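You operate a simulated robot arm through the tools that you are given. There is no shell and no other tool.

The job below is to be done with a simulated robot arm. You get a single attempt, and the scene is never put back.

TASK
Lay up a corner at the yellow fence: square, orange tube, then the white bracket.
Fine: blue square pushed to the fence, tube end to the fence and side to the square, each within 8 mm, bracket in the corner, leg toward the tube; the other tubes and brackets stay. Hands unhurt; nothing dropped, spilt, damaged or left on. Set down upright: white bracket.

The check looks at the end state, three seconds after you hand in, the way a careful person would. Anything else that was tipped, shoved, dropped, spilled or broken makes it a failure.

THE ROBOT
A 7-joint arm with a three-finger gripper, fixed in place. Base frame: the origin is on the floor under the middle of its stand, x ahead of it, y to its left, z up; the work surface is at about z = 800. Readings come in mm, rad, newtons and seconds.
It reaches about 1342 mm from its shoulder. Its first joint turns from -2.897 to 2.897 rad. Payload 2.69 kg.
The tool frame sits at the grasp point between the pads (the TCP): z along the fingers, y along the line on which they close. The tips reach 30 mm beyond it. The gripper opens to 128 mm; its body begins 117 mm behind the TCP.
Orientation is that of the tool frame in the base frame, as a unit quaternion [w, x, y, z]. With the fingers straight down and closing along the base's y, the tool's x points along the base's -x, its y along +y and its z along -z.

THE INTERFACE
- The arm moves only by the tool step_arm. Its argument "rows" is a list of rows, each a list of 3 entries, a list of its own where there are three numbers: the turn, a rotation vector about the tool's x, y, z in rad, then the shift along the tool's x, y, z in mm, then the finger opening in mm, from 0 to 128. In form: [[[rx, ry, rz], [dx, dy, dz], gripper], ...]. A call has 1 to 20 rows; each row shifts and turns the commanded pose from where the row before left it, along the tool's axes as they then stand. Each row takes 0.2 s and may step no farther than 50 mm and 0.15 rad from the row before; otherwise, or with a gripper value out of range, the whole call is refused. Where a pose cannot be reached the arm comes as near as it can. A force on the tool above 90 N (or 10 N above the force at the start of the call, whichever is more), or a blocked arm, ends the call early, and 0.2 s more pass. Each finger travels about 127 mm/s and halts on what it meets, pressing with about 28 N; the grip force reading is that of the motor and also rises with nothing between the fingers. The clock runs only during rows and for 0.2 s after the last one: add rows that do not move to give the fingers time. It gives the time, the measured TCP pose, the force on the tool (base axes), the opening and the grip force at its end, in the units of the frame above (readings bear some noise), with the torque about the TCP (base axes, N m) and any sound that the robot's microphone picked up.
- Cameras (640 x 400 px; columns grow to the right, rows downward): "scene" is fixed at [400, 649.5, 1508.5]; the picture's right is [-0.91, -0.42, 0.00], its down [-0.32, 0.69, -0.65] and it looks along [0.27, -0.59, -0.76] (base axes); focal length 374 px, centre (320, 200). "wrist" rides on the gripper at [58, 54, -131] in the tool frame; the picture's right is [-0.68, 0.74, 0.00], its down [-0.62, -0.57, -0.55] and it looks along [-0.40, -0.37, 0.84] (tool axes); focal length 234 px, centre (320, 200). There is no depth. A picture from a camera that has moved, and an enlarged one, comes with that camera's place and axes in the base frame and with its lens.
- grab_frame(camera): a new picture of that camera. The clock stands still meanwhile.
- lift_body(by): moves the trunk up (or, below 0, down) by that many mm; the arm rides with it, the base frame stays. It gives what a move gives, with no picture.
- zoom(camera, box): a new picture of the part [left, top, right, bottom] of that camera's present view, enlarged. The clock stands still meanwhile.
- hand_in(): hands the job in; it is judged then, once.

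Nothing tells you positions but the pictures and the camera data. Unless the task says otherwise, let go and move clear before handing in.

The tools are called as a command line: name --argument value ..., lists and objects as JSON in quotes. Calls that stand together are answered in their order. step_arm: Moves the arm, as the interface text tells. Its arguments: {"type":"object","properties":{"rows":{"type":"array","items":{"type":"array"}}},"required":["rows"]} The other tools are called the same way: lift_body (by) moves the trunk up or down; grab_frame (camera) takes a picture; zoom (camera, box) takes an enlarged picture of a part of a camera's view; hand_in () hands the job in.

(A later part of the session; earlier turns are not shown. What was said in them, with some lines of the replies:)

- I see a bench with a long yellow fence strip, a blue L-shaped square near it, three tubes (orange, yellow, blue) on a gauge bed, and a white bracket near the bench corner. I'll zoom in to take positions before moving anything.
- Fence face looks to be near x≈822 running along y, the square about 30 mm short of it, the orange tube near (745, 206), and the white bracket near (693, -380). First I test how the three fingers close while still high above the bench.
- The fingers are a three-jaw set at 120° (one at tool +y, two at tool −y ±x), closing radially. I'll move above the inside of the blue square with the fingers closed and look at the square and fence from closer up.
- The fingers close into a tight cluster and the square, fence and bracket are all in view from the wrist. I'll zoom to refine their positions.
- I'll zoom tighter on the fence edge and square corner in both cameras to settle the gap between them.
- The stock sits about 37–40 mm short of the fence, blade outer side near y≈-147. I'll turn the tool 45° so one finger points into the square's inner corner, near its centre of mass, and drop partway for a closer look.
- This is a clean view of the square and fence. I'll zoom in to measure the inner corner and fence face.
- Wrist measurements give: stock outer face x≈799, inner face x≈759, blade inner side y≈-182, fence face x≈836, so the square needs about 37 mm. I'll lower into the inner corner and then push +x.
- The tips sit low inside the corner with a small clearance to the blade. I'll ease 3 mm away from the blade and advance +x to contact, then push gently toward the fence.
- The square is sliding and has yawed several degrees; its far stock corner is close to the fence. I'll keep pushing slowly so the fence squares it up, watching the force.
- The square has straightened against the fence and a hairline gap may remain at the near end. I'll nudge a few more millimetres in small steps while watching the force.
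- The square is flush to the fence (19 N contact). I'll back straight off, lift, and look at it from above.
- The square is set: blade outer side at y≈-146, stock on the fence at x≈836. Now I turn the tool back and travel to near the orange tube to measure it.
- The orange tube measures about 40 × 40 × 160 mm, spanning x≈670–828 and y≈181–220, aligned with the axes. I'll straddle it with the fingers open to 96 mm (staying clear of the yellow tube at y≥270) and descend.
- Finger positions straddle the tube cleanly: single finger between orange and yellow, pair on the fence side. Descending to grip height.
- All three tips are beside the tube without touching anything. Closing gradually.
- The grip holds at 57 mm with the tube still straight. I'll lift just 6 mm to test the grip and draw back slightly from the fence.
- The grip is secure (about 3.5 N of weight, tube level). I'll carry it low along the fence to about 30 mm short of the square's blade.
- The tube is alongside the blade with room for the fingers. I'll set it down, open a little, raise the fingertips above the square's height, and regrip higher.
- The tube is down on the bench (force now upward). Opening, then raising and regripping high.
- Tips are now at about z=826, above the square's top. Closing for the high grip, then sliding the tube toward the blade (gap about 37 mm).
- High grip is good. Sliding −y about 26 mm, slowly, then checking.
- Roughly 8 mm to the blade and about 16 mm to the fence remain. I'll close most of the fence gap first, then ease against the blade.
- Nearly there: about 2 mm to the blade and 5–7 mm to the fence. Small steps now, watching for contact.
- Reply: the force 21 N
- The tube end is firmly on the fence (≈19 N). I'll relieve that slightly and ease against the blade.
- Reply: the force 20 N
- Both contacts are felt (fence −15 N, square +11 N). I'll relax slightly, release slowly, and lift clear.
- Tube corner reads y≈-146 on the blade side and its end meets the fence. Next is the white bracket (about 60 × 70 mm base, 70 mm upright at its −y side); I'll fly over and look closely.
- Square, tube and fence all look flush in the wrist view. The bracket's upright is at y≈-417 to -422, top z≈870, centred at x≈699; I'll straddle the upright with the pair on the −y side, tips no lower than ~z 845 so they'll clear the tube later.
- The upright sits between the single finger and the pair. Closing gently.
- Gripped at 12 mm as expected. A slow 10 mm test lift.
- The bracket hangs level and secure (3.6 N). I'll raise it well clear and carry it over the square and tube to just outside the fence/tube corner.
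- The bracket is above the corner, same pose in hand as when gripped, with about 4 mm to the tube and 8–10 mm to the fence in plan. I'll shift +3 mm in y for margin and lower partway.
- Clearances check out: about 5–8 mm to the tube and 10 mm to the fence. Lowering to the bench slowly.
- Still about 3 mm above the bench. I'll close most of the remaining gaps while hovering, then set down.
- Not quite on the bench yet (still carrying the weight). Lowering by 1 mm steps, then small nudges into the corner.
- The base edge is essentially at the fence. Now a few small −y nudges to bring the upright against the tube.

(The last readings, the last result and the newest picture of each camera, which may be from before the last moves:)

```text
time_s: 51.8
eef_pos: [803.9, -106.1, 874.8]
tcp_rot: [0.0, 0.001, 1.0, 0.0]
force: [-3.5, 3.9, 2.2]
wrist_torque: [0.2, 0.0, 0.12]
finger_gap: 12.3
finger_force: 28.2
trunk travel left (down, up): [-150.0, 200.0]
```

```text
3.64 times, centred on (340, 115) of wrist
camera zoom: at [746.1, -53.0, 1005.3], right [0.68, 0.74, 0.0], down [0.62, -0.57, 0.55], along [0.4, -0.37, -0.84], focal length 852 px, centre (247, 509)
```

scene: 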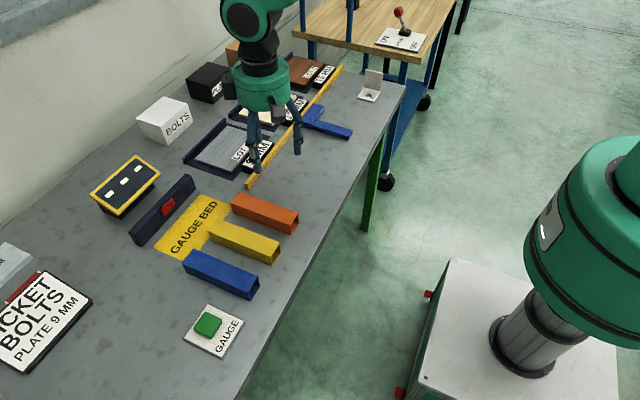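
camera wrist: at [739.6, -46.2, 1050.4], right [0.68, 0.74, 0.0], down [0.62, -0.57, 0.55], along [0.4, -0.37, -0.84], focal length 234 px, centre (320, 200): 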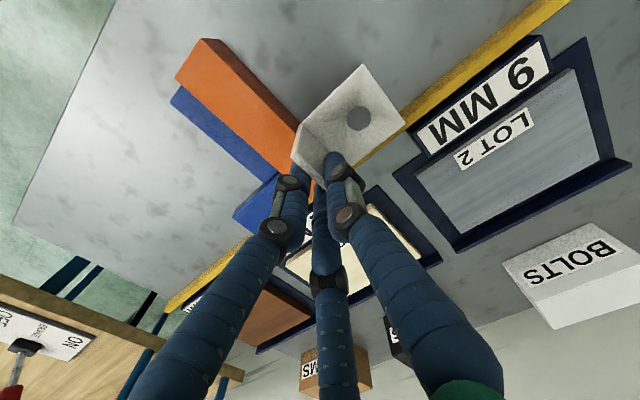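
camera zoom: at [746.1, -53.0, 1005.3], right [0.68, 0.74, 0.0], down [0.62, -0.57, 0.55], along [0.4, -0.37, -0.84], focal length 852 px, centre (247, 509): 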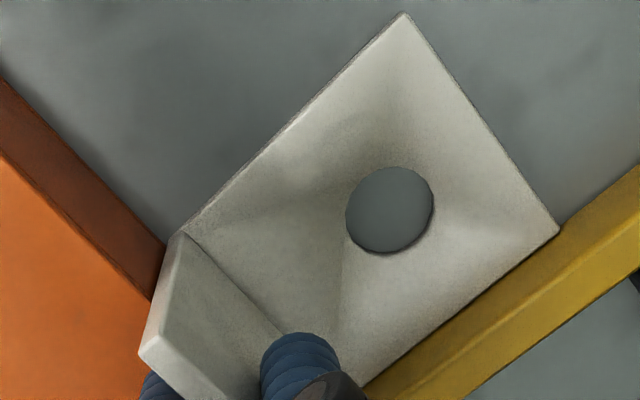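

The upright's outer face now sits at the tube face and the base edge within ~1–2 mm of the fence. Releasing gently and lifting straight up.

step_arm --rows '[[[0, 0, 0], [0, 0, 0], 13], [[0, 0, 0], [0, 0, 0], 18], [[0, 0, 0], [0, 0, 0], 26], [[0, 0, 0], [0, 0, 0], 36], [[0, 0, 0], [0, 0, 0], 44], [[0, 0, 0], [0, 0, 0], 44]]'

zoom --camera "scene" --box '[270, 90, 350, 160]'

grab_frame --camera "wrist"

```text
time_s: 53.2
eef_pos: [804.6, -107.9, 875.3]
tcp_rot: [0.001, 0.0, 1.0, 0.0]
force: [-0.2, 0.7, -0.1]
wrist_torque: [0.05, 0.03, 0.0]
finger_gap: 43.8
finger_force: 0.2
trunk travel left (down, up): [-150.0, 200.0]
```

```text
5.71 times, centred on (310, 125) of scene
camera zoom: at [400.0, 649.5, 1508.5], right [-0.91, -0.42, 0.0], down [-0.32, 0.69, -0.65], along [0.27, -0.59, -0.76], focal length 2138 px, centre (377, 629)
```

zoom: 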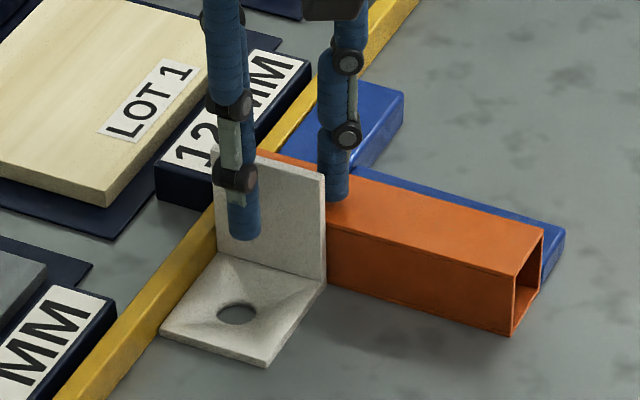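

```text
taken
camera wrist: at [746.6, -53.2, 1005.6], right [0.68, 0.74, 0.0], down [0.62, -0.57, 0.55], along [0.4, -0.37, -0.84], focal length 234 px, centre (320, 200)
```

wrist: 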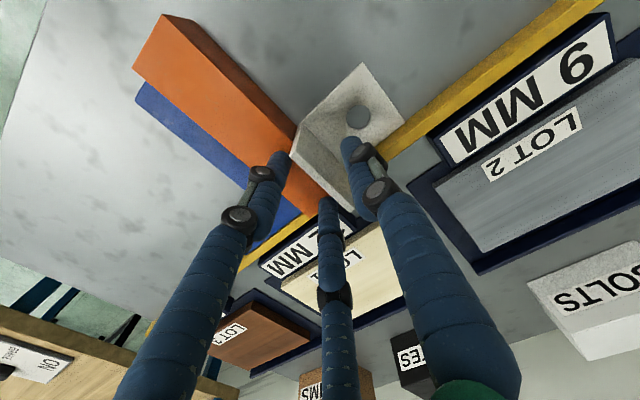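

The bracket stands free and upright against the tube. Lifting straight up and moving clear for an inspection view.

step_arm --rows '[[[0, 0, 0], [0, 0, -10], 44], [[0, 0, 0], [0, 0, -30], 44], [[0, 0, 0], [0, 0, -45], 44], [[0, 0, 0], [0, 0, -45], 44], [[0, 0, 0], [20, 30, -20], 44], [[0, 0, 0], [20, 40, 0], 44], [[0, 0, 0], [20, 40, 0], 44], [[0, 0, 0], [0, 0, 0], 44]]'

grab_frame --camera "scene"

grab_frame --camera "wrist"

zoom --camera "scene" --box '[270, 90, 370, 160]'

```text
time_s: 55.0
eef_pos: [742.7, 2.5, 1021.8]
tcp_rot: [0.0, 0.0, 1.0, -0.001]
force: [-0.2, 0.1, 1.2]
wrist_torque: [-0.03, -0.03, 0.01]
finger_gap: 44.3
finger_force: 0.1
trunk travel left (down, up): [-150.0, 200.0]
```

```text
taken
```

scene: 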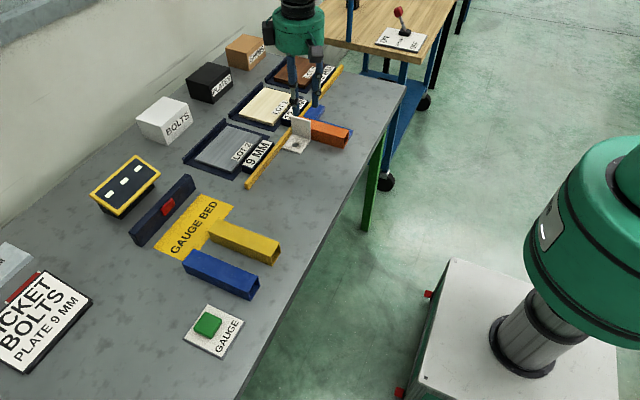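

```text
taken
camera wrist: at [684.9, 55.5, 1153.0], right [0.68, 0.74, 0.0], down [0.62, -0.57, 0.55], along [0.4, -0.37, -0.84], focal length 234 px, centre (320, 200)
```

wrist: 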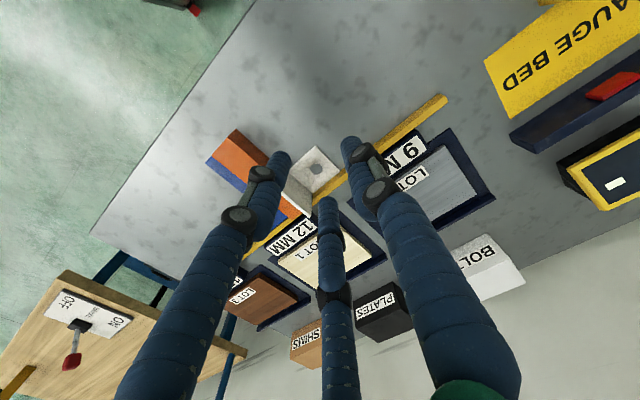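

```text
5.71 times, centred on (320, 125) of scene
camera zoom: at [400.0, 649.5, 1508.5], right [-0.91, -0.42, 0.0], down [-0.32, 0.69, -0.65], along [0.27, -0.59, -0.76], focal length 2138 px, centre (320, 629)
```

zoom: 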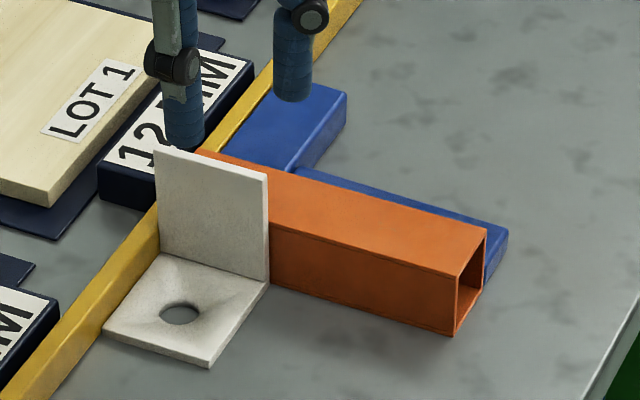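

Everything stands. I'll hover with closed fingers for one careful top view of the contact lines.

step_arm --rows '[[[0, 0, 0], [0, -42, 0], 20], [[0, 0, 0], [0, -42, 0], 0], [[0, 0, 0], [0, -42, 0], 0], [[0, 0, 0], [0, -42, 0], 0], [[0, 0, 0], [0, 0, 0], 0], [[0, 0, 0], [0, 0, 0], 0]]'

grab_frame --camera "wrist"

zoom --camera "wrist" --box '[250, 20, 470, 180]'

```text
time_s: 56.4
eef_pos: [743.7, -167.2, 1022.8]
tcp_rot: [0.001, 0.0, 1.0, 0.0]
force: [-0.3, -0.8, -0.1]
wrist_torque: [0.0, -0.02, -0.04]
finger_gap: 2.4
finger_force: 27.9
trunk travel left (down, up): [-150.0, 200.0]
```

```text
taken
camera wrist: at [685.6, -114.5, 1153.1], right [0.68, 0.74, 0.0], down [0.62, -0.57, 0.55], along [0.4, -0.37, -0.84], focal length 234 px, centre (320, 200)
```

wrist: 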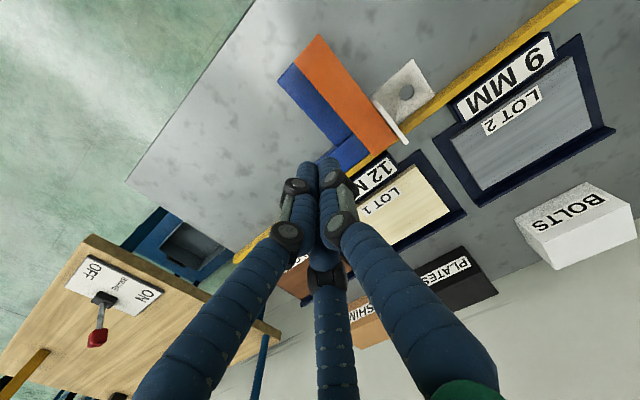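

```text
2.50 times, centred on (360, 100) of wrist
camera zoom: at [685.6, -114.5, 1153.1], right [0.68, 0.74, 0.0], down [0.62, -0.57, 0.55], along [0.4, -0.37, -0.84], focal length 585 px, centre (220, 450)
```

zoom: 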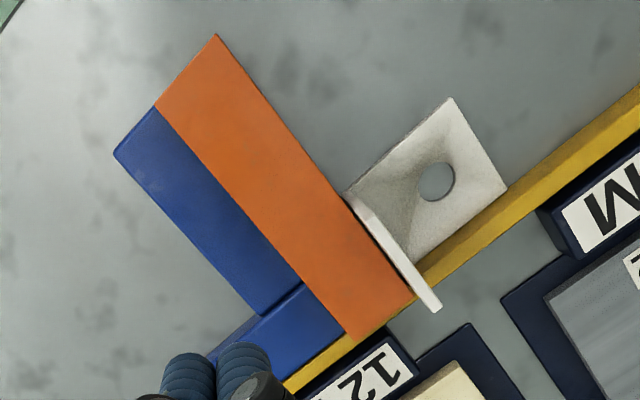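

zoom --camera "wrist" --box '[330, 90, 430, 170]'

step_arm --rows '[[[0, 0, 0], [5, -42, 0], 0], [[0, 0, 0], [5, -42, 0], 0], [[0, 0, 0], [5, -42, 0], 0], [[0, 0, 0], [5, -42, 0], 0], [[0, 0, 0], [0, 0, 0], 0]]'

zoom --camera "wrist" --box '[360, 0, 560, 140]'

grab_frame --camera "wrist"

```text
5.00 times, centred on (380, 130) of wrist
camera zoom: at [685.6, -114.5, 1153.1], right [0.68, 0.74, 0.0], down [0.62, -0.57, 0.55], along [0.4, -0.37, -0.84], focal length 1171 px, centre (20, 550)
```

zoom: 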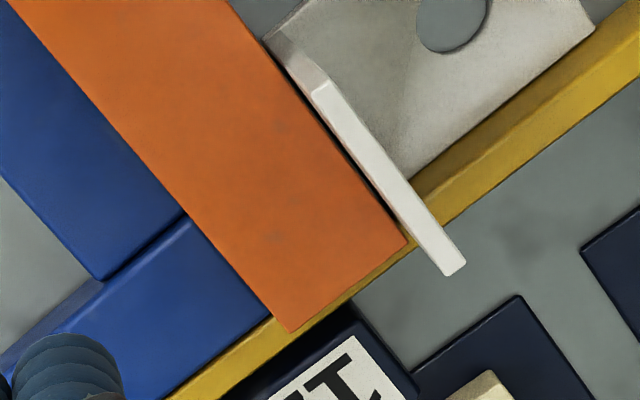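

```text
time_s: 57.6
eef_pos: [723.1, -332.4, 1024.3]
tcp_rot: [0.0, 0.0, 1.0, 0.0]
force: [1.3, -0.6, 0.3]
wrist_torque: [0.02, -0.04, -0.04]
finger_gap: 2.1
finger_force: 28.9
trunk travel left (down, up): [-150.0, 200.0]
```

```text
2.86 times, centred on (460, 70) of wrist
camera zoom: at [665.3, -279.5, 1154.4], right [0.68, 0.74, 0.0], down [0.62, -0.57, 0.55], along [0.4, -0.37, -0.84], focal length 669 px, centre (-80, 571)
```

zoom: 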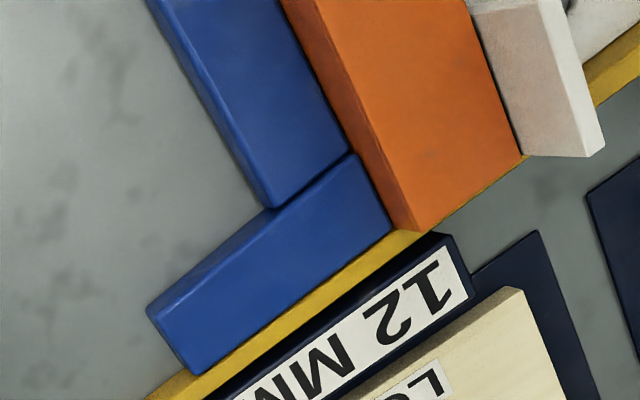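

```text
taken
camera wrist: at [665.3, -279.5, 1154.4], right [0.68, 0.74, 0.0], down [0.62, -0.57, 0.55], along [0.4, -0.37, -0.84], focal length 234 px, centre (320, 200)
```

wrist: 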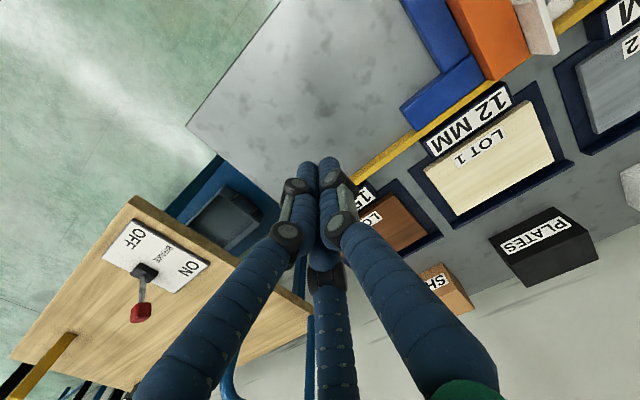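

All contact lines are closed: square and tube flush on the fence, tube side on the square, bracket upright in the corner with its leg on the tube. I'll return the arm high and clear with the fingers relaxed, and take a last look.

step_arm --rows '[[[0, 0, 0], [0, 0, -45], 20], [[0, 0, 0], [0, 44, 0], 60], [[0, 0, 0], [0, 44, 0], 60], [[0, 0, 0], [0, 44, 0], 60], [[0, 0, 0], [0, 44, 0], 60], [[0, 0, 0], [0, 44, 0], 60], [[0, 0, 0], [0, 44, 0], 60], [[0, 0, 0], [0, 44, 0], 60], [[0, 0, 0], [0, 44, 0], 60], [[0, 0, 0], [0, 44, 0], 60], [[0, 0, 0], [0, 40, 0], 60], [[0, 0, 0], [0, 0, 0], 60]]'

grab_frame --camera "scene"

zoom --camera "scene" --box '[250, 70, 390, 170]'

```text
time_s: 60.2
eef_pos: [723.6, 99.3, 1068.1]
tcp_rot: [0.0, 0.0, 1.0, 0.0]
force: [0.7, 0.0, 0.5]
wrist_torque: [-0.05, -0.02, 0.02]
finger_gap: 60.2
finger_force: 0.0
trunk travel left (down, up): [-150.0, 200.0]
```

```text
taken
```

scene: 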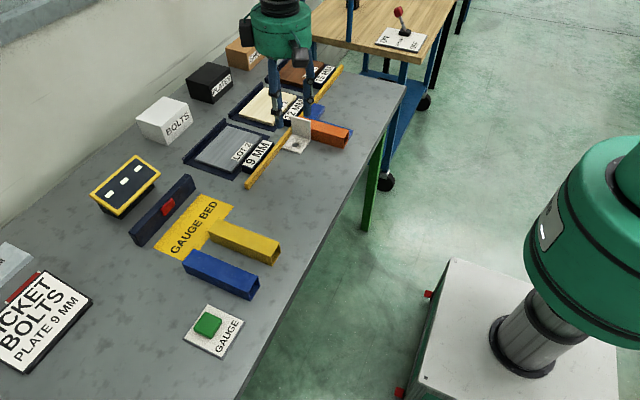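

```text
4.00 times, centred on (320, 120) of scene
camera zoom: at [400.0, 649.5, 1508.5], right [-0.91, -0.42, 0.0], down [-0.32, 0.69, -0.65], along [0.27, -0.59, -0.76], focal length 1497 px, centre (320, 520)
```

zoom: 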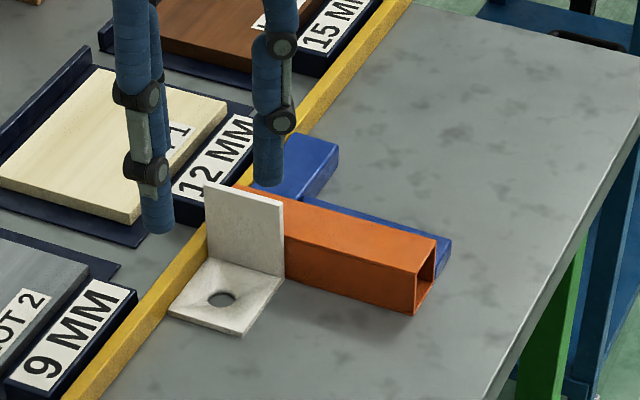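

The corner is laid up: the square and tube are on the fence, the tube is on the square, and the bracket stands upright in the corner with its leg on the tube. The other tubes and items are untouched and the arm is clear, so I'm handing in.

hand_in

```text
The job is handed in.
```

The corner is laid up at the yellow fence and I've handed the job in; no result has come back yet.

- **Blue square:** pushed along the bench until it sat flush on the fence, felt as a firm contact of about 19 N.
- **Orange tube:** its end touches the fence and its side touches the square's blade. I felt both contacts and saw no gap in the close-up views.
- **White bracket:** set down upright in the corner between the tube and the fence. Its upright plate is against the tube, and its base is within about 2 mm of the fence.
- **Everything else:** the other tubes and the remaining items look untouched in the last pictures. Nothing was dropped or tipped, and the arm is clear with nothing in the gripper.

I made two choices where the wording was open. I took "leg" to mean the bracket's upright plate, so the plate faces the tube and the base points away from it. I took "the corner" to be the one between the tube and the fence, on the side away from the square.
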